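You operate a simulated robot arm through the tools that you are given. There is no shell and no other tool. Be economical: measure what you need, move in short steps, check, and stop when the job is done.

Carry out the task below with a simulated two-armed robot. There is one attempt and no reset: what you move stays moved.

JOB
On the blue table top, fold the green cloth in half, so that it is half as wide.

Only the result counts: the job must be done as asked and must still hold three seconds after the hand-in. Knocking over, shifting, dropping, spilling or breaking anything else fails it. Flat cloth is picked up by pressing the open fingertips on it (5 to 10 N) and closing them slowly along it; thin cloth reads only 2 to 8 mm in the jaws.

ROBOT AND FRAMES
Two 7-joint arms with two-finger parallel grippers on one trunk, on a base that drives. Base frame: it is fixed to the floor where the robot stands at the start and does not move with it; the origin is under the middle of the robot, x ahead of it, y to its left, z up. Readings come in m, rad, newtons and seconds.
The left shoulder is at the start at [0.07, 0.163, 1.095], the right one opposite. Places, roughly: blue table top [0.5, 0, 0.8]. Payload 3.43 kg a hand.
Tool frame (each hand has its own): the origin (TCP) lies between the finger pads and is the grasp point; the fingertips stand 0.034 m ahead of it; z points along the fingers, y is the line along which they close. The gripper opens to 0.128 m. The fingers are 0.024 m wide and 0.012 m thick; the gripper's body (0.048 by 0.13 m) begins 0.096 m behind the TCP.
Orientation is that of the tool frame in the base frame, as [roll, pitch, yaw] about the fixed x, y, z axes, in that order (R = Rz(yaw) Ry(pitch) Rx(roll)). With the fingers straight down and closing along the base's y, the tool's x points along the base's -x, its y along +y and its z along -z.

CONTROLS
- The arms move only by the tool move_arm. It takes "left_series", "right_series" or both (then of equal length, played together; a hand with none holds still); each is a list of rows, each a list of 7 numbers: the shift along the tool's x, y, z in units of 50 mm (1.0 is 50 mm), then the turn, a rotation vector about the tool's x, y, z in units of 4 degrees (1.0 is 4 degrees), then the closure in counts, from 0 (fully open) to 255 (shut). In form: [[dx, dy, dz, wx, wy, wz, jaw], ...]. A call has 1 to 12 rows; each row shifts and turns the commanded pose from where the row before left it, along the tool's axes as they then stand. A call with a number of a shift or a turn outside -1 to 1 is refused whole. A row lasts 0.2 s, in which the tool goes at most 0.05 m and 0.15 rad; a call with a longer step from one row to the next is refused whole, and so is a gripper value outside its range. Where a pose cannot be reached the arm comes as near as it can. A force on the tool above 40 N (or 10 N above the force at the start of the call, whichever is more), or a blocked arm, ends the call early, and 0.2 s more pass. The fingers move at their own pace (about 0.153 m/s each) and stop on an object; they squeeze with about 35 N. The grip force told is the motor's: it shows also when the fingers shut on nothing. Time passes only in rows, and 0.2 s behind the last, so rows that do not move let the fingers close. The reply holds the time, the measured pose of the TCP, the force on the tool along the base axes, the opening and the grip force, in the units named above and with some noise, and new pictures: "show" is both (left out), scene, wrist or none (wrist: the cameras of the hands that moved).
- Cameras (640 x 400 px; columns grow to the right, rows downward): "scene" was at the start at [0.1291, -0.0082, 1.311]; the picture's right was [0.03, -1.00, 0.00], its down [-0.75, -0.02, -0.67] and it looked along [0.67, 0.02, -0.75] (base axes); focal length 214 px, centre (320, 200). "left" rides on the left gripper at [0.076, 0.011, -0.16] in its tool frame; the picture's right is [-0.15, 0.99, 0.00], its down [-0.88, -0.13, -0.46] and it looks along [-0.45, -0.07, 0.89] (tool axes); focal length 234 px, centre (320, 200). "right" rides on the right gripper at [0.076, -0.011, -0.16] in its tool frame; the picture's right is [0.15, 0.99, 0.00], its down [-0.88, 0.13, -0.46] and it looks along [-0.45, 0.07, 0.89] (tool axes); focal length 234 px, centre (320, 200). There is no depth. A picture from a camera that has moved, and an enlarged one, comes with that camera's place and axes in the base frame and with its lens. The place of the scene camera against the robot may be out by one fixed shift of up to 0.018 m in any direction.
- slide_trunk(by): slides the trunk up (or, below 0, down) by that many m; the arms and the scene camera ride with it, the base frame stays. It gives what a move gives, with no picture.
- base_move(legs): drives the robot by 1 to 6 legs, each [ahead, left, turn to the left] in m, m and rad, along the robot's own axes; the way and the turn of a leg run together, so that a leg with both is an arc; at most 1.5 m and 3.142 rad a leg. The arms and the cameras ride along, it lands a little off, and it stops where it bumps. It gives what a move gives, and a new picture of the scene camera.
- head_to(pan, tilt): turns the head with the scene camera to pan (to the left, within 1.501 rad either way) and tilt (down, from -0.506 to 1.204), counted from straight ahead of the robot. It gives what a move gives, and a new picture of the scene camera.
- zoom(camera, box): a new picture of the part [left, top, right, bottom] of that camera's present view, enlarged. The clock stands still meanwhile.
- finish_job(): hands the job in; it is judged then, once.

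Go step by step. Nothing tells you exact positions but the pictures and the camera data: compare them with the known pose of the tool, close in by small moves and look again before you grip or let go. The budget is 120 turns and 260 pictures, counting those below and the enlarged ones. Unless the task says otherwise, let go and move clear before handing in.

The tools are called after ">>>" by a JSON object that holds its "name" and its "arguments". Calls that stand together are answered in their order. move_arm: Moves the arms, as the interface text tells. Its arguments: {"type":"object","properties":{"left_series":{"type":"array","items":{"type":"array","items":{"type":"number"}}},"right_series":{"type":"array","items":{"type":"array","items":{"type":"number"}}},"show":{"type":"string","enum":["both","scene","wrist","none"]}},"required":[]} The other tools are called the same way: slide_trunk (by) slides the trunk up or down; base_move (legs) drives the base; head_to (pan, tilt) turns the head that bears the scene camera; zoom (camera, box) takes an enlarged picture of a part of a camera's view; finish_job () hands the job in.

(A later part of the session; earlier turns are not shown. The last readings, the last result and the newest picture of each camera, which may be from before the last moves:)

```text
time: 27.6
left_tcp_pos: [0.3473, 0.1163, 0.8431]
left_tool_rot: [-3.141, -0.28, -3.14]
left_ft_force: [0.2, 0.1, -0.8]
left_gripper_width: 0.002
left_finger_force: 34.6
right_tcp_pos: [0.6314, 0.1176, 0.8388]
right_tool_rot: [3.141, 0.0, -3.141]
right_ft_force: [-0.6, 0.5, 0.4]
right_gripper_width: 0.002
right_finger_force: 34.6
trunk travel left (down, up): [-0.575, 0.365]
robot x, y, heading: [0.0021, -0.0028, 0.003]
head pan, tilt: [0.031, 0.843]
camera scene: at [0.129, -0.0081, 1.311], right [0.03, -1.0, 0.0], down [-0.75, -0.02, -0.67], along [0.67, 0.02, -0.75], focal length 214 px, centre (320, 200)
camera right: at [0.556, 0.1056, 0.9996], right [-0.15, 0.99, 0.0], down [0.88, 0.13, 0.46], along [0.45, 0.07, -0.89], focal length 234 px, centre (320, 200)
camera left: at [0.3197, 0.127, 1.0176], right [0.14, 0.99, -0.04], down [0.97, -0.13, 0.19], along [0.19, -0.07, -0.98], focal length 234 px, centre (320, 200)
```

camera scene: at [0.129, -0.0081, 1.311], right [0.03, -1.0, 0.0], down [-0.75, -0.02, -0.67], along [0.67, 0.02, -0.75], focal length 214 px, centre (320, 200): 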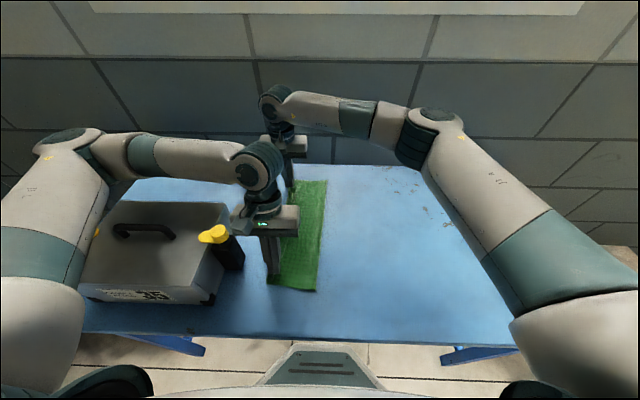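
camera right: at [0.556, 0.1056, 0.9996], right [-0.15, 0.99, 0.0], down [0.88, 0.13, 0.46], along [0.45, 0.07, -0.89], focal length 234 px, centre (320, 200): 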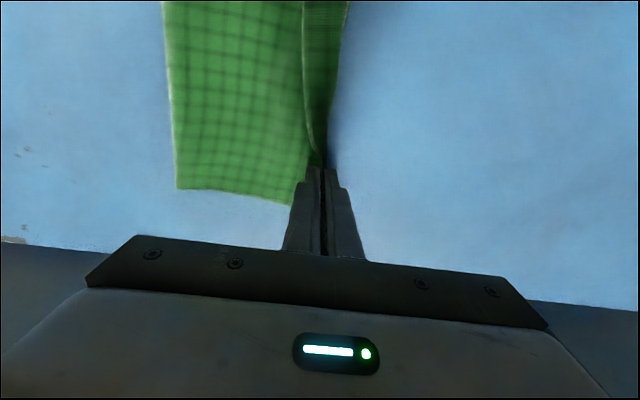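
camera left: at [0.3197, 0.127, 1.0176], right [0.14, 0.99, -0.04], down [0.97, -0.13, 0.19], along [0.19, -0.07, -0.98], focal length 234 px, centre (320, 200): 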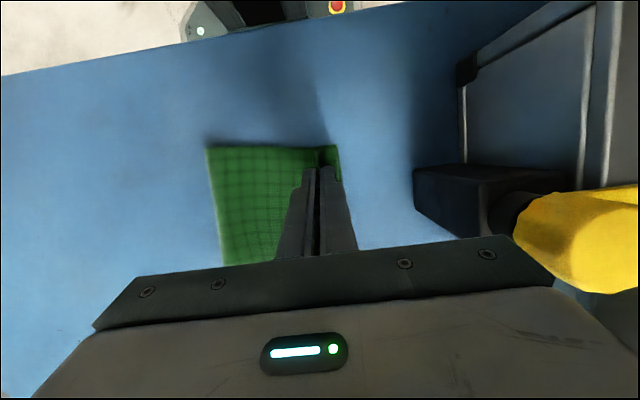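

The near edges line up and the upper corner sits about 1.5 cm inside the lower one. I open the jaws part way and rise straight up.

>>> {"name": "move_arm", "arguments": {"left_series": [[0, 0, 0, 0, 0, 0, 240], [0, 0, 0, 0, 0, 0, 220], [0, 0, 0, 0, 0, 0, 205], [0, 0, 0, 0, 0, 0, 205], [0, 0, -0.2, 0, 0, 0, 205], [0, 0, -0.4, 0, 0, 0, 205], [0, 0, -0.5, 0, 0, 0, 205], [0, 0, -0.5, 0, 0, 0, 205], [0, 0, 0, 0, 0, 0, 205]], "right_series": [[0, 0, 0, 0, 0, 0, 240], [0, 0, 0, 0, 0, 0, 220], [0, 0, 0, 0, 0, 0, 205], [0, 0, 0, 0, 0, 0, 205], [0, 0, -0.2, 0, 0, 0, 205], [0, 0, -0.4, 0, 0, 0, 205], [0, 0, -0.5, 0, 0, 0, 205], [0, 0, -0.5, 0, 0, 0, 205], [0, 0, 0, 0, 0, 0, 205]]}}

```text
time: 29.6
left_tcp_pos: [0.3704, 0.1155, 0.9206]
left_tool_rot: [-3.14, -0.28, 3.14]
left_ft_force: [-0.3, 0.7, 0.3]
left_gripper_width: 0.025
left_finger_force: 0.1
right_tcp_pos: [0.6328, 0.1165, 0.9189]
right_tool_rot: [3.141, 0.001, -3.141]
right_ft_force: [0.6, -1.9, -0.5]
right_gripper_width: 0.0251
right_finger_force: 0.1
trunk travel left (down, up): [-0.575, 0.365]
robot x, y, heading: [-0.0014, -0.0023, -0.001]
head pan, tilt: [0.031, 0.843]
camera scene: at [0.1296, -0.008, 1.3109], right [0.03, -1.0, 0.0], down [-0.75, -0.02, -0.67], along [0.66, 0.02, -0.75], focal length 214 px, centre (320, 200)
camera right: at [0.5555, 0.1034, 1.0801], right [-0.15, 0.99, 0.0], down [0.88, 0.13, 0.46], along [0.45, 0.07, -0.89], focal length 234 px, centre (320, 200)
camera left: at [0.3433, 0.1267, 1.0951], right [0.14, 0.99, -0.04], down [0.97, -0.13, 0.19], along [0.19, -0.07, -0.98], focal length 234 px, centre (320, 200)
```

scene: 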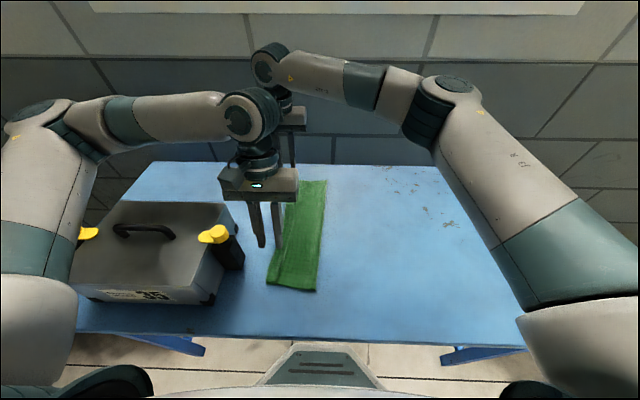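
right: 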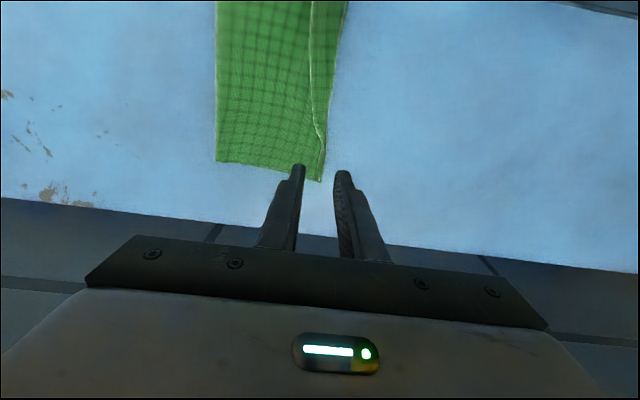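
left: 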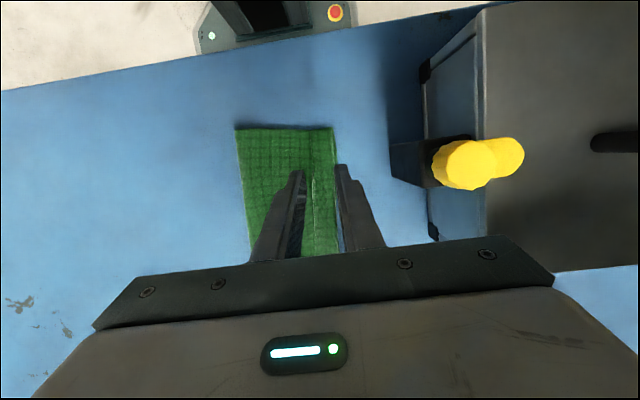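

Both hands are released and the cloth lies folded. I lift the hands clear and look from above to check the alignment.

>>> {"name": "move_arm", "arguments": {"left_series": [[0, 0, -0.8, 0, 0, 0, 205], [0, 0.4, -0.8, 0, 0, 0, 205], [0, 0.8, 0, 0, 0, 0, 205], [0, 0.8, 0, 0, 0, 0, 205], [0, 0.5, 0, 0, 0, 0, 205], [0, 0, 0, 0, 0, 0, 205]], "right_series": [[0, 0, -0.5, 0, 0, 0, 205], [0, -0.8, -0.5, 0, 0, 0, 205], [0, -0.9, 0, 0, 0, 0, 205], [0, -0.9, 0, 0, 0, 0, 205], [0, -0.4, 0, 0, 0, 0, 205], [0, 0, 0, 0, 0, 0, 205]], "show": "wrist"}}

>>> {"name": "zoom", "arguments": {"camera": "scene", "box": [220, 160, 380, 310]}}

```text
time: 31.0
left_tcp_pos: [0.3903, 0.2426, 0.9956]
left_tool_rot: [-3.141, -0.281, 3.141]
left_ft_force: [0.2, -0.4, -1.0]
left_gripper_width: 0.0248
left_finger_force: 0.0
right_tcp_pos: [0.6304, -0.0304, 0.9708]
right_tool_rot: [3.141, -0.002, 3.141]
right_ft_force: [0.0, 0.5, 0.0]
right_gripper_width: 0.0249
right_finger_force: 0.0
trunk travel left (down, up): [-0.575, 0.365]
robot x, y, heading: [-0.0005, 0.0023, 0.003]
head pan, tilt: [0.031, 0.843]
camera right: at [0.5548, -0.043, 1.1323], right [-0.15, 0.99, 0.0], down [0.88, 0.13, 0.46], along [0.45, 0.07, -0.89], focal length 234 px, centre (320, 200)
camera left: at [0.3632, 0.2541, 1.17], right [0.14, 0.99, -0.04], down [0.97, -0.13, 0.19], along [0.19, -0.07, -0.98], focal length 234 px, centre (320, 200)
```

right: 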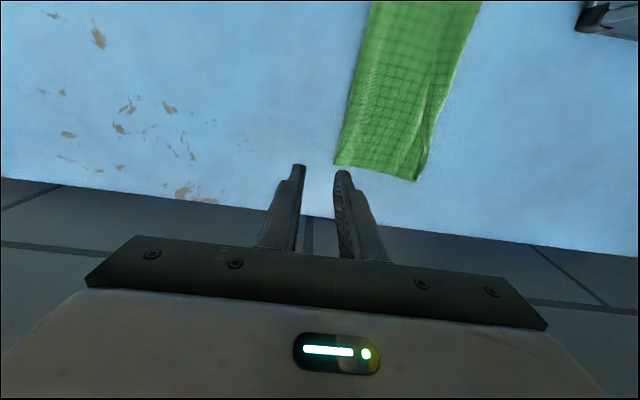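
left: 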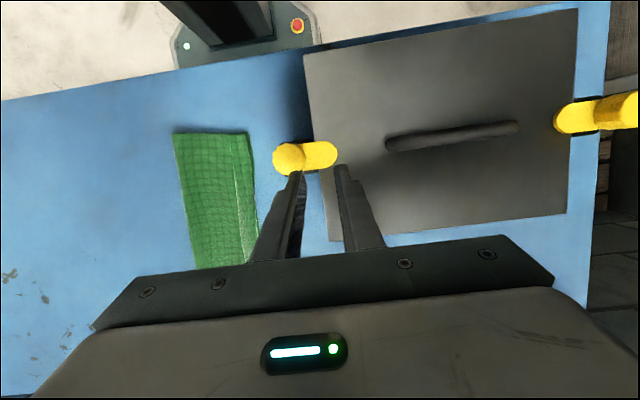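

```text
2.67 times, centred on (300, 235) of scene
camera zoom: at [0.1292, -0.0081, 1.311], right [0.03, -1.0, 0.0], down [-0.75, -0.02, -0.67], along [0.67, 0.02, -0.75], focal length 572 px, centre (373, 107)
```

zoom: 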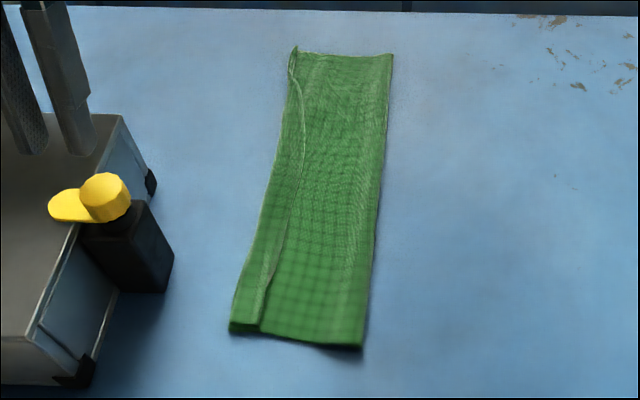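

The fold looks good overall, but near the front the upper edge seems 2–3 cm short of the lower one and may be turned under. I zoom in on it.

>>> {"name": "zoom", "arguments": {"camera": "scene", "box": [255, 235, 335, 300]}}

>>> {"name": "zoom", "arguments": {"camera": "scene", "box": [265, 170, 345, 235]}}

>>> {"name": "zoom", "arguments": {"camera": "left", "box": [150, 110, 290, 280]}}

```text
6.15 times, centred on (295, 268) of scene
camera zoom: at [0.1292, -0.0081, 1.311], right [0.03, -1.0, 0.0], down [-0.75, -0.02, -0.67], along [0.67, 0.02, -0.75], focal length 1320 px, centre (474, -215)
```

zoom: 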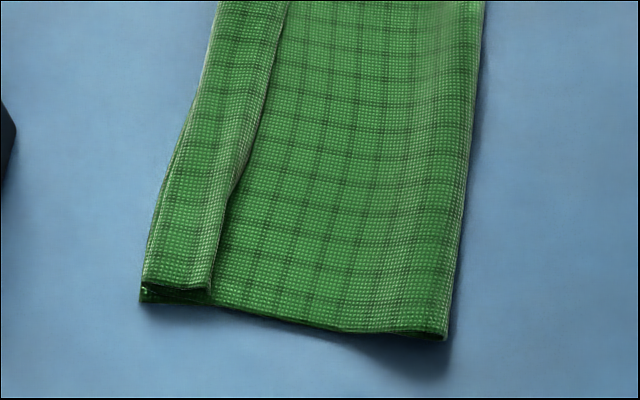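

```text
6.15 times, centred on (305, 202) of scene
camera zoom: at [0.1292, -0.0081, 1.311], right [0.03, -1.0, 0.0], down [-0.75, -0.02, -0.67], along [0.67, 0.02, -0.75], focal length 1320 px, centre (412, 185)
```

zoom: 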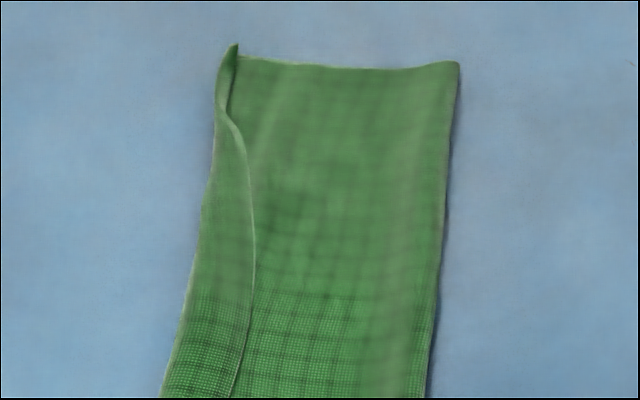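

```text
2.35 times, centred on (220, 195) of left
camera zoom: at [0.3632, 0.2541, 1.17], right [0.14, 0.99, -0.04], down [0.97, -0.13, 0.19], along [0.19, -0.07, -0.98], focal length 551 px, centre (555, 212)
```

zoom: 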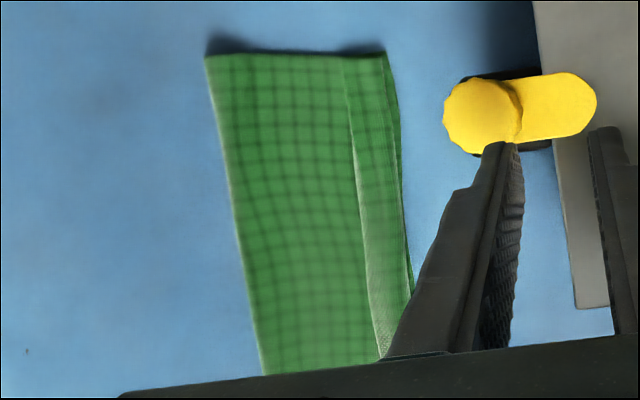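

The upper edge is turned back on itself by about 2–3 cm and the fold line sits about 1.5 cm too far left. I'll slide the upper layer toward the fold with light fingertip pressure and then unroll the flap outward. Closed fingers go over the upper layer first.

>>> {"name": "move_arm", "arguments": {"left_series": [[0, -0.865, 0, 0, 0, 0, 255], [0, -0.865, 0, 0, 0, 0, 255], [0, -0.865, 0, 0, 0, 0, 255], [0, -0.865, 0, 0, 0, 0, 255], [-0.1, 0, 0.7, 0, 0, 0, 255], [-0.1, 0, 0.7, 0, 0, 0, 255], [-0.1, 0, 0.7, 0, 0, 0, 255], [-0.08, 0, 0.6, 0, 0, 0, 255], [0, 0, 0, 0, 0, 0, 255]], "right_series": [[0.15, 0.475, 0, 0, 0, 0, 255], [0.15, 0.475, 0, 0, 0, 0, 255], [0.15, 0.475, 0, 0, 0, 0, 255], [0.15, 0.475, 0, 0, 0, 0, 255], [0, 0, 0.6, 0, 0, 0, 255], [0, 0, 0.6, 0, 0, 0, 255], [0, 0, 0.6, 0, 0, 0, 255], [0, 0, 0.4, 0, 0, 0, 255], [0, 0, 0, 0, 0, 0, 255]]}}

```text
time: 33.0
left_tcp_pos: [0.3704, 0.0685, 0.8612]
left_tool_rot: [3.141, -0.279, 3.141]
left_ft_force: [-0.4, -0.5, 0.8]
left_gripper_width: 0.0
left_finger_force: 33.3
right_tcp_pos: [0.6027, 0.0634, 0.8612]
right_tool_rot: [3.141, 0.0, -3.141]
right_ft_force: [-0.4, 0.1, -0.5]
right_gripper_width: 0.0
right_finger_force: 32.9
trunk travel left (down, up): [-0.575, 0.365]
robot x, y, heading: [-0.0022, 0.002, 0.001]
head pan, tilt: [0.031, 0.843]
camera scene: at [0.1287, -0.0084, 1.3111], right [0.03, -1.0, 0.0], down [-0.75, -0.02, -0.67], along [0.67, 0.02, -0.75], focal length 214 px, centre (320, 200)
camera right: at [0.5268, 0.0511, 1.0214], right [-0.15, 0.99, 0.0], down [0.88, 0.13, 0.46], along [0.45, 0.07, -0.89], focal length 234 px, centre (320, 200)
camera left: at [0.3433, 0.0798, 1.0357], right [0.14, 0.99, -0.04], down [0.97, -0.13, 0.2], along [0.19, -0.07, -0.98], focal length 234 px, centre (320, 200)
```

scene: 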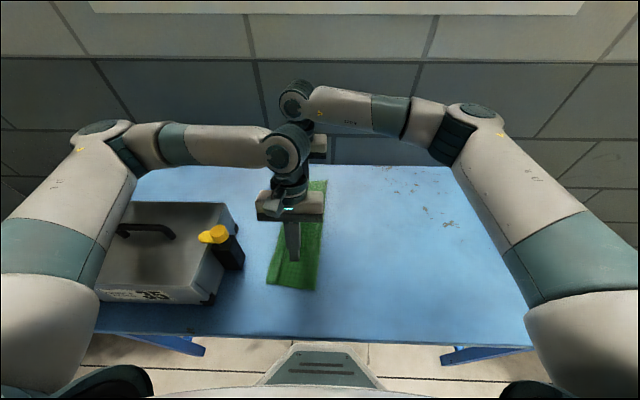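
right: 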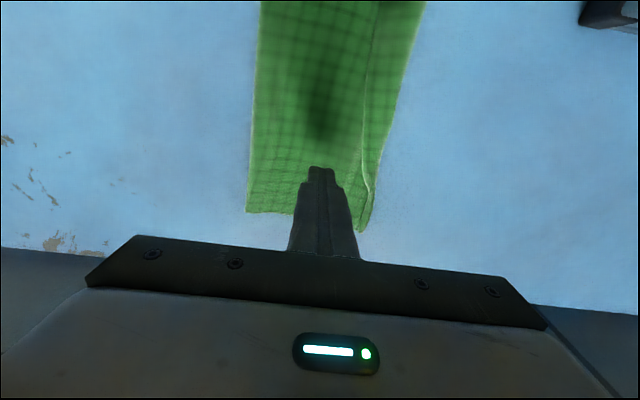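
left: 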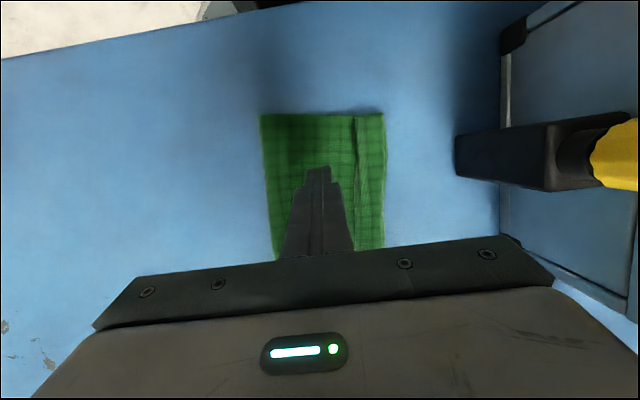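

Both fingertips are above the upper layer. I lower them to light contact.

>>> {"name": "move_arm", "arguments": {"left_series": [[0, 0, 0.2, 0, 0, 0, 255], [0, 0, 0.2, 0, 0, 0, 255], [0, 0, 0, 0, 0, 0, 255]], "right_series": [[0, 0, 0.2, 0, 0, 0, 255], [0, 0, 0.25, 0, 0, 0, 255], [0, 0, 0, 0, 0, 0, 255]], "show": "none"}}

>>> {"name": "move_arm", "arguments": {"left_series": [[0, 0, 0.04, 0, 0, 0, 255], [0, 0, 0, 0, 0, 0, 255]], "right_series": [[0, 0, 0.04, 0, 0, 0, 255], [0, 0, 0, 0, 0, 0, 255]], "show": "none"}}

```text
time: 33.8
left_tcp_pos: [0.3665, 0.0685, 0.8413]
left_tool_rot: [3.141, -0.279, 3.141]
left_ft_force: [-0.1, -0.2, 0.2]
left_gripper_width: 0.0
left_finger_force: 33.1
right_tcp_pos: [0.6028, 0.0653, 0.839]
right_tool_rot: [3.14, 0.0, -3.141]
right_ft_force: [0.4, -0.3, 0.1]
right_gripper_width: 0.0004
right_finger_force: 32.8
trunk travel left (down, up): [-0.575, 0.365]
robot x, y, heading: [0.0005, -0.0011, -0.004]
head pan, tilt: [0.031, 0.843]
```

```text
time: 34.4
left_tcp_pos: [0.3654, 0.0668, 0.8401]
left_tool_rot: [3.142, -0.279, 3.142]
left_ft_force: [-0.8, 0.5, 0.0]
left_gripper_width: 0.0
left_finger_force: 32.7
right_tcp_pos: [0.6028, 0.0641, 0.8361]
right_tool_rot: [3.141, -0.001, 3.141]
right_ft_force: [0.8, 1.6, 3.8]
right_gripper_width: 0.0
right_finger_force: 32.5
trunk travel left (down, up): [-0.575, 0.365]
robot x, y, heading: [-0.0014, 0.0027, -0.0]
head pan, tilt: [0.031, 0.843]
```

>>> {"name": "move_arm", "arguments": {"left_series": [[0, 0, 0.04, 0, 0, 0, 255], [0, 0, 0.02, 0, 0, 0, 255], [0, 0, 0, 0, 0, 0, 255]], "show": "none"}}

```text
time: 35.2
left_tcp_pos: [0.3644, 0.0685, 0.8384]
left_tool_rot: [3.141, -0.28, 3.141]
left_ft_force: [0.3, 0.6, 1.5]
left_gripper_width: 0.0
left_finger_force: 33.3
right_tcp_pos: [0.6021, 0.0659, 0.8356]
right_tool_rot: [-3.141, -0.001, 3.142]
right_ft_force: [1.0, -0.7, 3.2]
right_gripper_width: 0.0
right_finger_force: 33.2
trunk travel left (down, up): [-0.575, 0.365]
robot x, y, heading: [-0.0017, -0.0006, 0.002]
head pan, tilt: [0.031, 0.843]
```

Light contact on both. I drag slowly about 2 cm toward the fold and look.

>>> {"name": "move_arm", "arguments": {"left_series": [[0, 0, 0.015, 0, 0, 0, 255], [0, -0.1, 0, 0, 0, 0, 255], [0, -0.1, 0, 0, 0, 0, 255], [0, -0.1, 0, 0, 0, 0, 255], [0, -0.1, 0, 0, 0, 0, 255], [0, 0, 0, 0, 0, 0, 255]], "right_series": [[0, 0, 0, 0, 0, 0, 255], [0, -0.1, 0, 0, 0, 0, 255], [0, -0.1, 0, 0, 0, 0, 255], [0, -0.1, 0, 0, 0, 0, 255], [0, -0.1, 0, 0, 0, 0, 255], [0, 0, 0, 0, 0, 0, 255]]}}

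```text
time: 36.6
left_tcp_pos: [0.3633, 0.0477, 0.8379]
left_tool_rot: [-3.14, -0.278, -3.141]
left_ft_force: [-0.1, 0.4, 4.3]
left_gripper_width: 0.0001
left_finger_force: 32.8
right_tcp_pos: [0.6022, 0.0446, 0.8355]
right_tool_rot: [-3.14, 0.002, 3.141]
right_ft_force: [0.4, 2.8, 12.7]
right_gripper_width: 0.0
right_finger_force: 33.0
trunk travel left (down, up): [-0.575, 0.365]
robot x, y, heading: [0.0047, -0.0013, -0.007]
head pan, tilt: [0.031, 0.843]
camera scene: at [0.1276, -0.0079, 1.3112], right [0.03, -1.0, 0.0], down [-0.75, -0.02, -0.67], along [0.67, 0.02, -0.75], focal length 214 px, centre (320, 200)
camera right: at [0.5241, 0.0312, 0.9966], right [-0.15, 0.99, 0.0], down [0.88, 0.13, 0.46], along [0.45, 0.07, -0.89], focal length 234 px, centre (320, 200)
camera left: at [0.3367, 0.0582, 1.0125], right [0.14, 0.99, -0.04], down [0.97, -0.13, 0.2], along [0.19, -0.07, -0.98], focal length 234 px, centre (320, 200)
```

scene: 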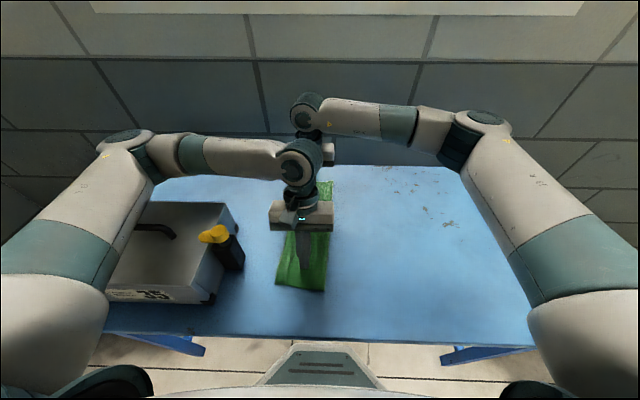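
right: 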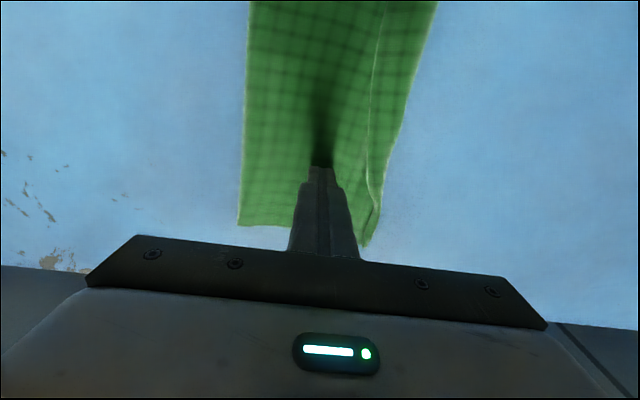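
left: 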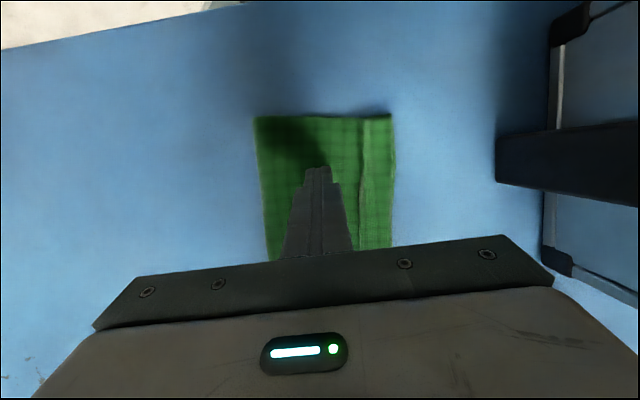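

The two layers stick together, so the whole stack slid toward −y, which usefully moves it away from the box. I drag it another 5 cm to make working room on the left side.

>>> {"name": "move_arm", "arguments": {"left_series": [[0, -0.1, 0, 0, 0, 0, 255], [0, -0.1, 0, 0, 0, 0, 255], [0, -0.1, 0, 0, 0, 0, 255], [0, -0.1, 0, 0, 0, 0, 255], [0, -0.1, 0, 0, 0, 0, 255], [0, -0.1, 0, 0, 0, 0, 255], [0, -0.1, 0, 0, 0, 0, 255], [0, -0.1, 0, 0, 0, 0, 255], [0, -0.1, 0, 0, 0, 0, 255], [0, -0.1, 0, 0, 0, 0, 255], [0, 0, 0, 0, 0, 0, 255]], "right_series": [[0, -0.1, -0.01, 0, 0, 0, 255], [0, -0.1, -0.01, 0, 0, 0, 255], [0, -0.1, 0, 0, 0, 0, 255], [0, -0.1, 0, 0, 0, 0, 255], [0, -0.1, 0, 0, 0, 0, 255], [0, -0.1, 0, 0, 0, 0, 255], [0, -0.1, 0, 0, 0, 0, 255], [0, -0.1, 0, 0, 0, 0, 255], [0, -0.1, 0, 0, 0, 0, 255], [0, -0.1, 0, 0, 0, 0, 255], [0, 0, 0, 0, 0, 0, 255]]}}

```text
time: 39.0
left_tcp_pos: [0.3644, -0.0035, 0.8368]
left_tool_rot: [-3.139, -0.279, -3.141]
left_ft_force: [-1.2, 3.3, 21.7]
left_gripper_width: 0.0
left_finger_force: 32.9
right_tcp_pos: [0.6017, -0.0051, 0.8379]
right_tool_rot: [-3.141, 0.0, 3.141]
right_ft_force: [-0.2, 0.6, -0.2]
right_gripper_width: 0.0002
right_finger_force: 33.3
trunk travel left (down, up): [-0.575, 0.365]
robot x, y, heading: [0.0008, 0.0012, 0.005]
head pan, tilt: [0.031, 0.843]
camera scene: at [0.1277, -0.0076, 1.3113], right [0.03, -1.0, 0.0], down [-0.75, -0.02, -0.67], along [0.67, 0.02, -0.75], focal length 214 px, centre (320, 200)
camera right: at [0.5245, -0.0187, 0.9988], right [-0.15, 0.99, 0.0], down [0.88, 0.13, 0.46], along [0.45, 0.07, -0.89], focal length 234 px, centre (320, 200)
camera left: at [0.338, 0.0078, 1.0122], right [0.14, 0.99, -0.04], down [0.97, -0.13, 0.2], along [0.19, -0.07, -0.98], focal length 234 px, centre (320, 200)
```

scene: 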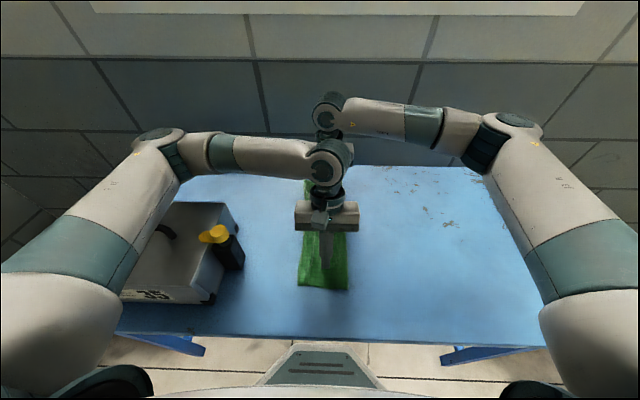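
right: 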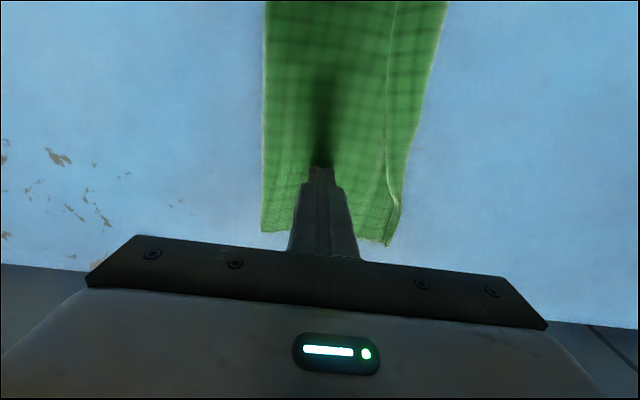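
left: 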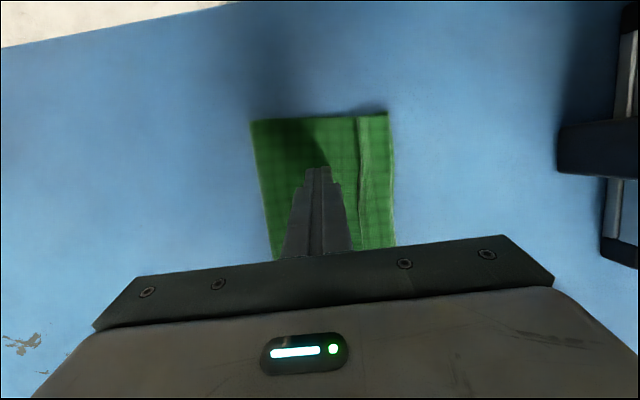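

The stack moved over almost rigidly. To unroll the turned-back flap, I'll put one finger on the flap and the other on the layer beside it, then open the jaws, so one pulls outward while the other holds. I position both hands just above.

>>> {"name": "move_arm", "arguments": {"left_series": [[0, 0, -0.3, 0, 0, 0, 255], [0, 0.4, 0, 0, 0, 0, 227], [0, 0.33, 0, 0, 0, 0, 227], [0, 0, 0.2, 0, 0, 0, 227], [0, 0, 0, 0, 0, 0, 227]], "right_series": [[0, 0, -0.25, 0, 0, 0, 255], [0, 0.6, 0, 0, 0, 0, 227], [0, 0.53, 0, 0, 0, 0, 227], [0, 0, 0.2, 0, 0, 0, 227], [0, 0, 0, 0, 0, 0, 227]], "show": "wrist"}}

```text
time: 40.2
left_tcp_pos: [0.3666, 0.0337, 0.8404]
left_tool_rot: [-3.14, -0.283, 3.141]
left_ft_force: [0.2, 0.0, -0.1]
left_gripper_width: 0.0141
left_finger_force: 0.0
right_tcp_pos: [0.6026, 0.0518, 0.8385]
right_tool_rot: [-3.141, 0.0, 3.139]
right_ft_force: [-0.6, -0.2, -0.1]
right_gripper_width: 0.0141
right_finger_force: 0.1
trunk travel left (down, up): [-0.575, 0.365]
robot x, y, heading: [0.0017, 0.0011, -0.002]
head pan, tilt: [0.031, 0.843]
camera right: at [0.5262, 0.0395, 0.9997], right [-0.15, 0.99, 0.0], down [0.88, 0.13, 0.46], along [0.45, 0.07, -0.89], focal length 234 px, centre (320, 200)
camera left: at [0.3394, 0.0448, 1.0168], right [0.14, 0.99, -0.04], down [0.97, -0.13, 0.19], along [0.19, -0.07, -0.98], focal length 234 px, centre (320, 200)
```

right: 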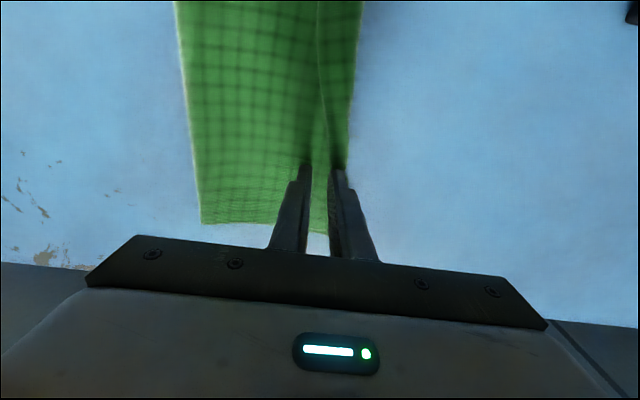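
left: 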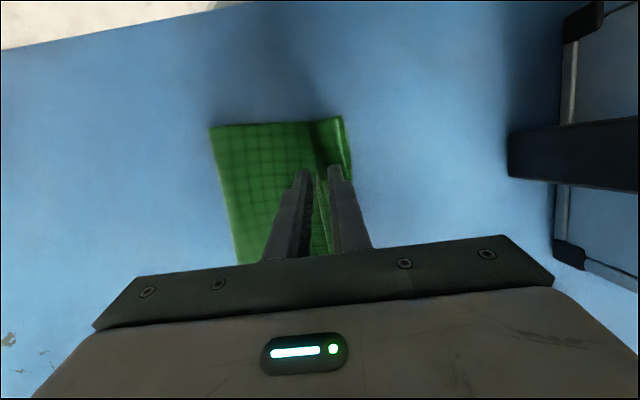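

Each flap edge sits between the fingers as intended. I press lightly and then open slowly.

>>> {"name": "move_arm", "arguments": {"left_series": [[0, 0, 0.04, 0, 0, 0, 227], [0, 0, 0.02, 0, 0, 0, 227], [0, 0, 0, 0, 0, 0, 227]], "right_series": [[0, 0, 0.03, 0, 0, 0, 227], [0, 0, 0.02, 0, 0, 0, 227], [0, 0, 0, 0, 0, 0, 227]], "show": "none"}}

```text
time: 41.0
left_tcp_pos: [0.366, 0.0324, 0.8398]
left_tool_rot: [-3.139, -0.28, 3.141]
left_ft_force: [0.0, 0.8, 1.1]
left_gripper_width: 0.0141
left_finger_force: 0.0
right_tcp_pos: [0.603, 0.0511, 0.8367]
right_tool_rot: [3.141, -0.002, 3.14]
right_ft_force: [1.1, 0.4, 4.2]
right_gripper_width: 0.0145
right_finger_force: 0.9
trunk travel left (down, up): [-0.575, 0.365]
robot x, y, heading: [0.001, -0.0006, -0.001]
head pan, tilt: [0.031, 0.843]
```

>>> {"name": "move_arm", "arguments": {"left_series": [[0, 0, 0.025, 0, 0, 0, 227], [0, 0, 0, 0, 0, 0, 217], [0, 0, 0, 0, 0, 0, 207], [0, 0, 0, 0, 0, 0, 197], [0, 0, 0, 0, 0, 0, 187], [0, 0, 0, 0, 0, 0, 177], [0, 0, 0, 0, 0, 0, 167], [0, 0, 0, 0, 0, 0, 157], [0, 0, 0, 0, 0, 0, 147], [0, 0, 0, 0, 0, 0, 137], [0, 0, 0, 0, 0, 0, 137]], "right_series": [[0, 0, 0, 0, 0, 0, 227], [0, 0, 0, 0, 0, 0, 217], [0, 0, 0, 0, 0, 0, 207], [0, 0, 0, 0, 0, 0, 197], [0, 0, 0, 0, 0, 0, 187], [0, 0, 0, 0, 0, 0, 177], [0, 0, 0, 0, 0, 0, 167], [0, 0, 0, 0, 0, 0, 157], [0, 0, 0, 0, 0, 0, 147], [0, 0, 0, 0, 0, 0, 137], [0, 0, 0, 0, 0, 0, 137]], "show": "wrist"}}

```text
time: 43.4
left_tcp_pos: [0.3653, 0.0336, 0.8382]
left_tool_rot: [-3.141, -0.282, -3.141]
left_ft_force: [0.5, -0.3, 1.8]
left_gripper_width: 0.059
left_finger_force: 0.1
right_tcp_pos: [0.6027, 0.0507, 0.8367]
right_tool_rot: [-3.141, -0.001, 3.14]
right_ft_force: [-0.3, -1.0, 5.8]
right_gripper_width: 0.0586
right_finger_force: 0.1
trunk travel left (down, up): [-0.575, 0.365]
robot x, y, heading: [0.0036, -0.0019, -0.001]
head pan, tilt: [0.031, 0.843]
camera right: at [0.5254, 0.0378, 0.9977], right [-0.15, 0.99, 0.0], down [0.88, 0.13, 0.46], along [0.45, 0.07, -0.89], focal length 234 px, centre (320, 200)
camera left: at [0.3379, 0.0444, 1.0135], right [0.14, 0.99, -0.04], down [0.97, -0.13, 0.2], along [0.19, -0.07, -0.98], focal length 234 px, centre (320, 200)
```

right: 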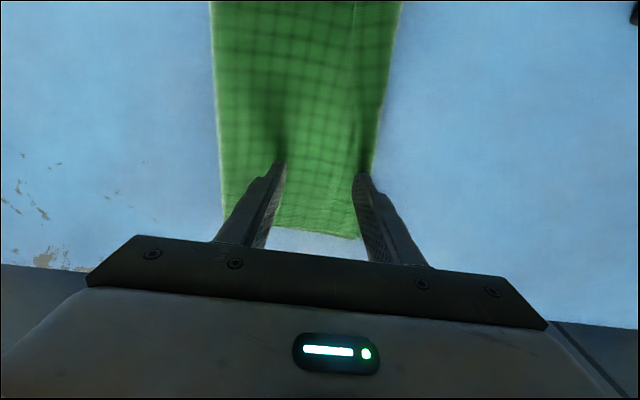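
left: 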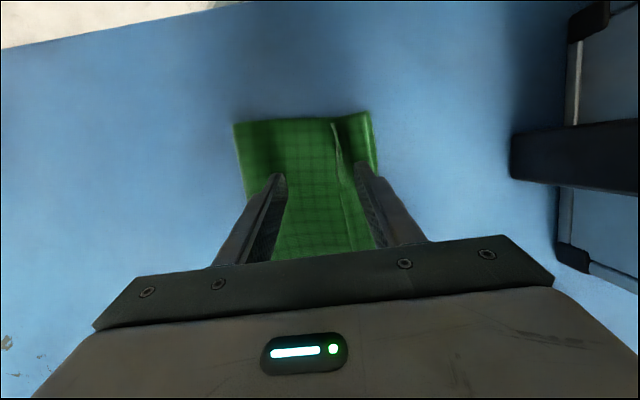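

The stack seems to have followed the outer finger by a couple of cm. I lift off and look closely.

>>> {"name": "move_arm", "arguments": {"left_series": [[0, 0, -0.5, 0, 0, 0, 137], [0, 0, -0.8, 0, 0, 0, 137], [0, 0.9, -0.3, 0, 0, 0, 137], [0, 0.9, 0, 0, 0, 0, 200], [0, 0.5, 0, 0, 0, 0, 200]], "right_series": [[0, 0, -0.5, 0, 0, 0, 137], [0, 0, -0.8, 0, 0, 0, 137], [0, -0.9, -0.5, 0, 0, 0, 137], [0, -0.9, 0, 0, 0, 0, 200], [0, -0.5, 0, 0, 0, 0, 200]], "show": "none"}}

>>> {"name": "zoom", "arguments": {"camera": "scene", "box": [260, 225, 370, 300]}}

>>> {"name": "zoom", "arguments": {"camera": "scene", "box": [260, 170, 370, 245]}}

```text
refused: row 3 steps farther than a row can; nothing moved
```

```text
5.33 times, centred on (315, 262) of scene
camera zoom: at [0.1284, -0.0084, 1.3111], right [0.03, -1.0, 0.0], down [-0.75, -0.02, -0.67], along [0.67, 0.02, -0.75], focal length 1144 px, centre (347, -133)
```

zoom: 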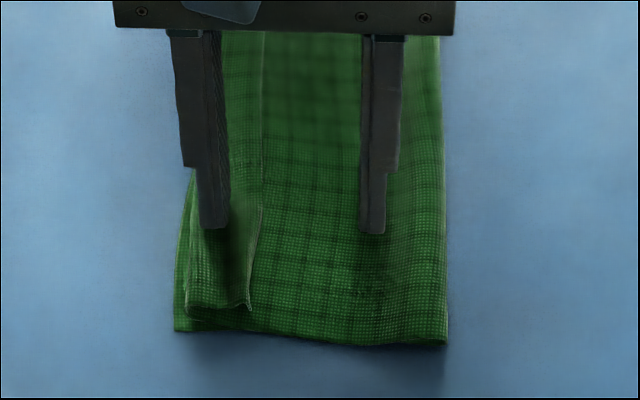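

```text
5.33 times, centred on (315, 208) of scene
camera zoom: at [0.1284, -0.0084, 1.3111], right [0.03, -1.0, 0.0], down [-0.75, -0.02, -0.67], along [0.67, 0.02, -0.75], focal length 1144 px, centre (347, 160)
```

zoom: 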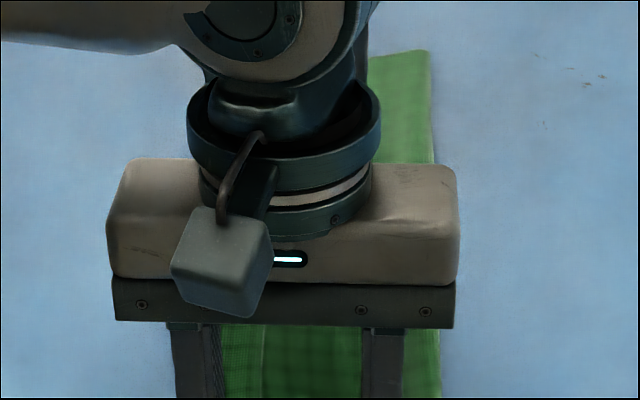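

>>> {"name": "move_arm", "arguments": {"left_series": [[0, 0, -0.5, 0, 0, 0, 137], [0, 0, -0.8, 0, 0, 0, 137], [0, 0.7, -0.5, 0, 0, 0, 137], [0, 0.9, 0, 0, 0, 0, 200], [0, 0.8, 0, 0, 0, 0, 200], [0, 0.8, 0, 0, 0, 0, 200]], "right_series": [[0, 0, -0.5, 0, 0, 0, 137], [0, 0, -0.8, 0, 0, 0, 137], [0, -0.7, -0.5, 0, 0, 0, 137], [0, -0.9, 0, 0, 0, 0, 200], [0, -0.9, 0, 0, 0, 0, 200], [0, -0.5, 0, 0, 0, 0, 200]], "show": "wrist"}}

>>> {"name": "zoom", "arguments": {"camera": "scene", "box": [270, 225, 370, 300]}}

>>> {"name": "zoom", "arguments": {"camera": "scene", "box": [270, 170, 370, 245]}}

```text
time: 44.9
left_tcp_pos: [0.388, 0.1811, 0.9235]
left_tool_rot: [-3.127, -0.283, 3.134]
left_ft_force: [-5.1, -27.8, -2.6]
left_gripper_width: 0.0126
left_finger_force: 0.1
right_tcp_pos: [0.6023, -0.1097, 0.9282]
right_tool_rot: [3.136, 0.0, 3.138]
right_ft_force: [0.5, -0.6, 0.6]
right_gripper_width: 0.0279
right_finger_force: 0.0
trunk travel left (down, up): [-0.575, 0.365]
robot x, y, heading: [0.0007, -0.0024, -0.004]
head pan, tilt: [0.031, 0.843]
stopped in row 6 (left hand): the force on the tool passed its limit (the readings are from after the stop); the commanded pose is now the measured one
camera right: at [0.5256, -0.1212, 1.0888], right [-0.14, 0.99, 0.0], down [0.88, 0.13, 0.46], along [0.45, 0.07, -0.89], focal length 234 px, centre (320, 200)
camera left: at [0.3623, 0.1941, 1.0982], right [0.14, 0.99, -0.05], down [0.97, -0.13, 0.19], along [0.19, -0.08, -0.98], focal length 234 px, centre (320, 200)
```

right: 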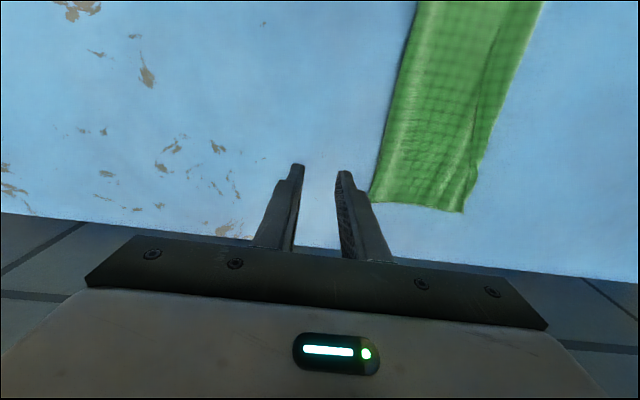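
left: 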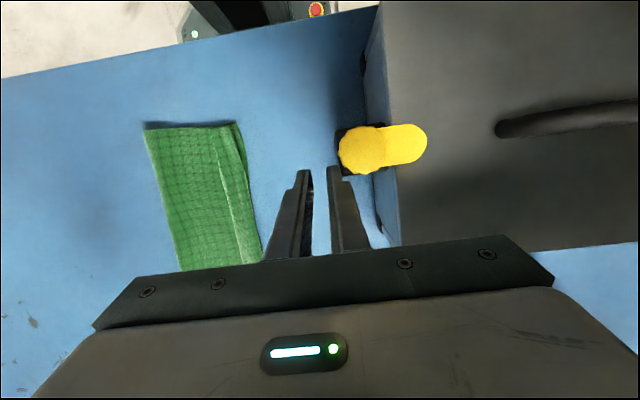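

```text
5.33 times, centred on (320, 262) of scene
camera zoom: at [0.1287, -0.0142, 1.311], right [0.03, -1.0, 0.0], down [-0.75, -0.02, -0.67], along [0.67, 0.02, -0.75], focal length 1144 px, centre (320, -133)
```

zoom: 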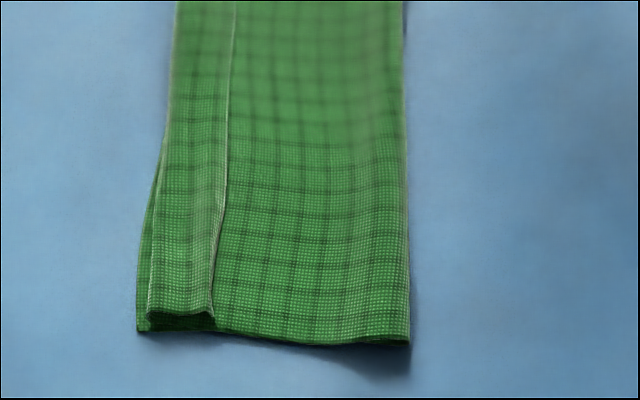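

```text
5.33 times, centred on (320, 208) of scene
camera zoom: at [0.1287, -0.0142, 1.311], right [0.03, -1.0, 0.0], down [-0.75, -0.02, -0.67], along [0.67, 0.02, -0.75], focal length 1144 px, centre (320, 160)
```

zoom: 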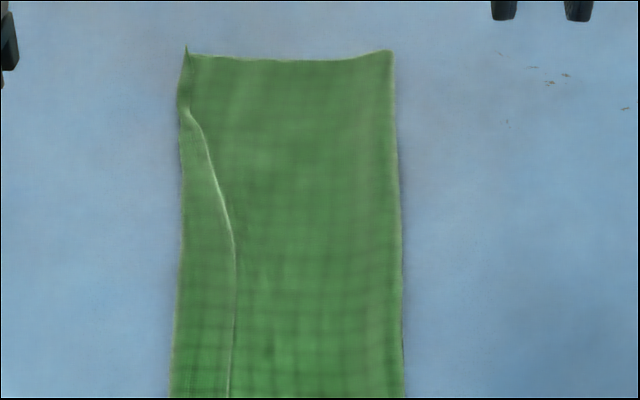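

The left hand bumped the box latch on the way out; I had not lifted it high enough. I back it off at once, raise it, and check the box.

>>> {"name": "move_arm", "arguments": {"left_series": [[0, -0.6, 0, 0, 0, 0, 200], [0, 0, -0.8, 0, 0, 0, 200], [0, 0, -0.8, 0, 0, 0, 200], [0, 0, 0, 0, 0, 0, 200]], "show": "both"}}

>>> {"name": "zoom", "arguments": {"camera": "scene", "box": [0, 160, 260, 320]}}

```text
time: 45.9
left_tcp_pos: [0.4098, 0.1601, 1.0001]
left_tool_rot: [-3.131, -0.282, 3.138]
left_ft_force: [-0.2, -0.4, -0.5]
left_gripper_width: 0.0277
left_finger_force: 0.1
right_tcp_pos: [0.6034, -0.1033, 0.9289]
right_tool_rot: [3.141, -0.001, 3.14]
right_ft_force: [0.0, 0.4, 0.3]
right_gripper_width: 0.0277
right_finger_force: 0.1
trunk travel left (down, up): [-0.575, 0.365]
robot x, y, heading: [-0.0005, -0.0029, -0.002]
head pan, tilt: [0.031, 0.843]
camera scene: at [0.1291, -0.0087, 1.311], right [0.03, -1.0, 0.0], down [-0.75, -0.02, -0.67], along [0.67, 0.02, -0.75], focal length 214 px, centre (320, 200)
camera left: at [0.3827, 0.1724, 1.1752], right [0.14, 0.99, -0.05], down [0.97, -0.13, 0.2], along [0.19, -0.08, -0.98], focal length 234 px, centre (320, 200)
```

scene: 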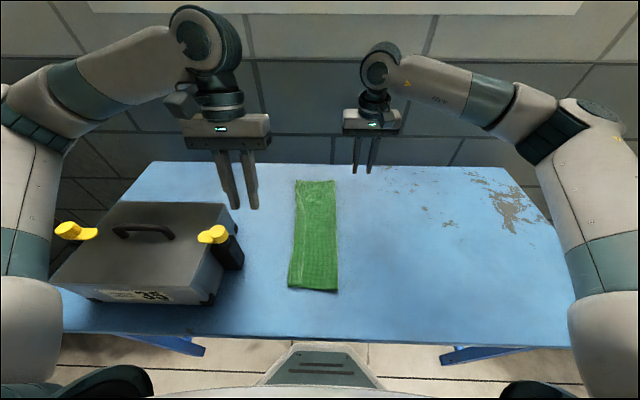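
left: 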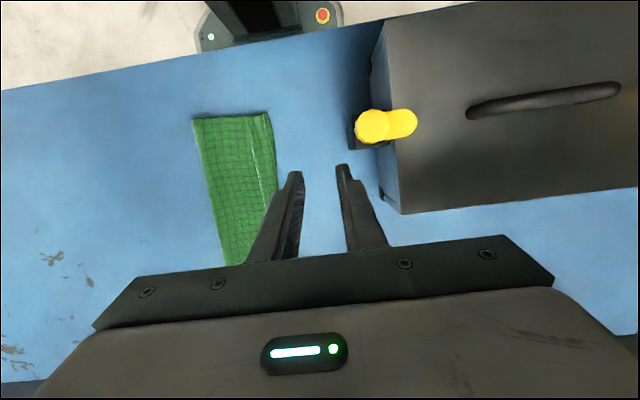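

```text
2.46 times, centred on (130, 240) of scene
camera zoom: at [0.1291, -0.0087, 1.311], right [0.03, -1.0, 0.0], down [-0.75, -0.02, -0.67], along [0.67, 0.02, -0.75], focal length 528 px, centre (788, 102)
```

zoom: 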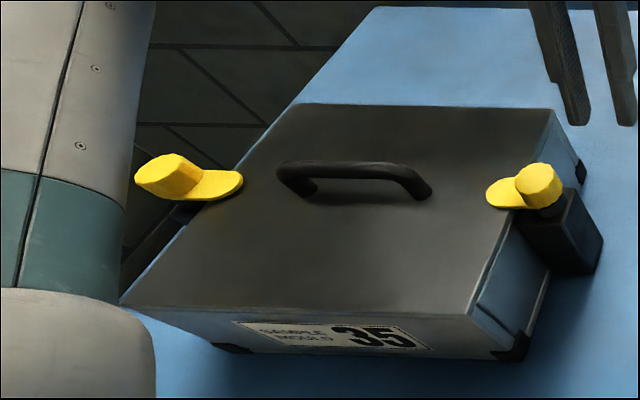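

The box looks unmoved; its latch and corners sit at the same pixels as at the start. The turned-back flap is still there, so I'll grip the fold itself with both hands, lift the cloth so the flap springs open, and lay it down again.

>>> {"name": "move_arm", "arguments": {"left_series": [[0, -0.77, 0, 0, 0, 0, 195], [0, -0.77, 0, 0, 0, 0, 195], [0, -0.77, 0, 0, 0, 0, 195], [0, -0.77, 0, 0, 0, 0, 195], [0, -0.77, 0, 0, 0, 0, 195], [0.04, 0, 0.75, 0, 0, 0, 195], [0.04, 0, 0.75, 0, 0, 0, 195], [0.05, 0, 0.75, 0, 0, 0, 195], [0.05, 0, 0.7, 0, 0, 0, 195], [0, 0, 0, 0, 0, 0, 195]], "right_series": [[-0.1, 0.28, 0, 0, 0, 0, 195], [-0.1, 0.28, 0, 0, 0, 0, 195], [-0.1, 0.28, 0, 0, 0, 0, 195], [-0.1, 0.27, 0, 0, 0, 0, 195], [-0.1, 0.27, 0, 0, 0, 0, 195], [0, 0, 0.35, 0, 0, 0, 195], [0, 0, 0.35, 0, 0, 0, 195], [0, 0, 0.35, 0, 0, 0, 195], [0, 0, 0.33, 0, 0, 0, 195], [0, 0, 0, 0, 0, 0, 195]], "show": "wrist"}}

```text
time: 48.1
left_tcp_pos: [0.3615, -0.0326, 0.8643]
left_tool_rot: [-3.128, -0.279, 3.138]
left_ft_force: [0.2, -1.4, 0.8]
left_gripper_width: 0.0303
left_finger_force: 0.0
right_tcp_pos: [0.6286, -0.0337, 0.8583]
right_tool_rot: [3.141, 0.001, 3.14]
right_ft_force: [-0.3, 0.3, -0.1]
right_gripper_width: 0.0303
right_finger_force: 0.0
trunk travel left (down, up): [-0.575, 0.365]
robot x, y, heading: [-0.0007, 0.0023, 0.005]
head pan, tilt: [0.031, 0.843]
camera right: at [0.5523, -0.0469, 1.0191], right [-0.14, 0.99, 0.0], down [0.88, 0.13, 0.46], along [0.45, 0.07, -0.89], focal length 234 px, centre (320, 200)
camera left: at [0.3346, -0.0213, 1.0387], right [0.14, 0.99, -0.05], down [0.97, -0.13, 0.2], along [0.19, -0.08, -0.98], focal length 234 px, centre (320, 200)
```

right: 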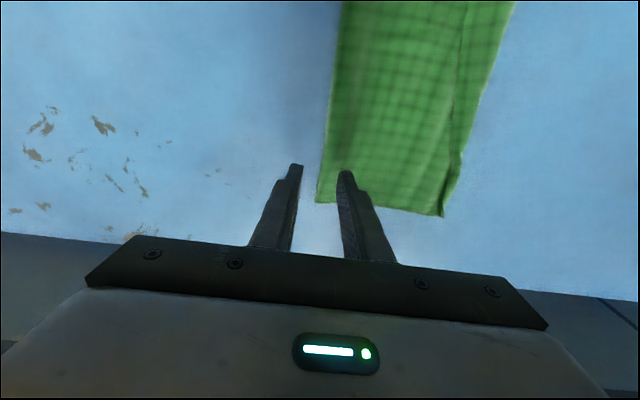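
left: 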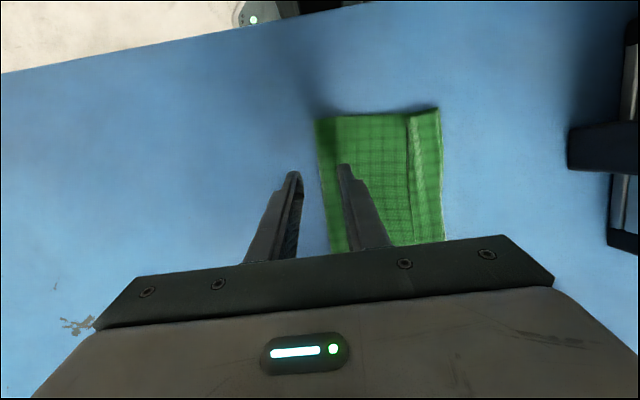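

Both fold edges run between the open fingers. I lower to contact.

>>> {"name": "move_arm", "arguments": {"left_series": [[0, 0.08, 0.2, 0, 0, 0, 195], [0, 0, 0.2, 0, 0, 0, 195], [0, 0, 0.08, 0, 0, 0, 195], [0, 0, 0, 0, 0, 0, 195]], "right_series": [[0, 0.08, 0.2, 0, 0, 0, 195], [0, 0, 0.2, 0, 0, 0, 195], [0, 0, 0.05, 0, 0, 0, 195], [0, 0, 0, 0, 0, 0, 195]], "show": "none"}}

>>> {"name": "move_arm", "arguments": {"left_series": [[0, 0, 0.03, 0, 0, 0, 195], [0, 0, 0, 0, 0, 0, 195]], "right_series": [[0, 0, 0.02, 0, 0, 0, 195], [0, 0, 0, 0, 0, 0, 195]], "show": "none"}}

```text
time: 49.1
left_tcp_pos: [0.3557, -0.0317, 0.8386]
left_tool_rot: [-3.129, -0.281, 3.137]
left_ft_force: [-0.4, 0.3, 0.4]
left_gripper_width: 0.03
left_finger_force: 0.1
right_tcp_pos: [0.6298, -0.0315, 0.8356]
right_tool_rot: [3.141, -0.001, 3.14]
right_ft_force: [0.1, -0.1, 1.0]
right_gripper_width: 0.0304
right_finger_force: 0.1
trunk travel left (down, up): [-0.575, 0.365]
robot x, y, heading: [0.0015, -0.0016, -0.002]
head pan, tilt: [0.031, 0.843]
```

```text
time: 49.7
left_tcp_pos: [0.3545, -0.0311, 0.8393]
left_tool_rot: [-3.129, -0.281, 3.137]
left_ft_force: [0.7, 0.2, 0.5]
left_gripper_width: 0.0301
left_finger_force: 0.1
right_tcp_pos: [0.6289, -0.0305, 0.8358]
right_tool_rot: [-3.14, 0.002, 3.141]
right_ft_force: [-1.1, -0.6, 6.5]
right_gripper_width: 0.0293
right_finger_force: 0.1
trunk travel left (down, up): [-0.575, 0.365]
robot x, y, heading: [-0.001, -0.0026, -0.006]
head pan, tilt: [0.031, 0.843]
```

>>> {"name": "move_arm", "arguments": {"left_series": [[0, 0, 0.04, 0, 0, 0, 195], [0, 0, 0, 0, 0, 0, 195]], "show": "none"}}

```text
time: 50.3
left_tcp_pos: [0.3542, -0.0325, 0.8367]
left_tool_rot: [-3.127, -0.278, 3.139]
left_ft_force: [4.6, 2.2, 23.1]
left_gripper_width: 0.0311
left_finger_force: 1.3
right_tcp_pos: [0.6291, -0.0308, 0.836]
right_tool_rot: [3.141, 0.003, 3.139]
right_ft_force: [0.5, -1.3, 4.0]
right_gripper_width: 0.0296
right_finger_force: 0.1
trunk travel left (down, up): [-0.575, 0.365]
robot x, y, heading: [0.0039, -0.0002, -0.002]
head pan, tilt: [0.031, 0.843]
```

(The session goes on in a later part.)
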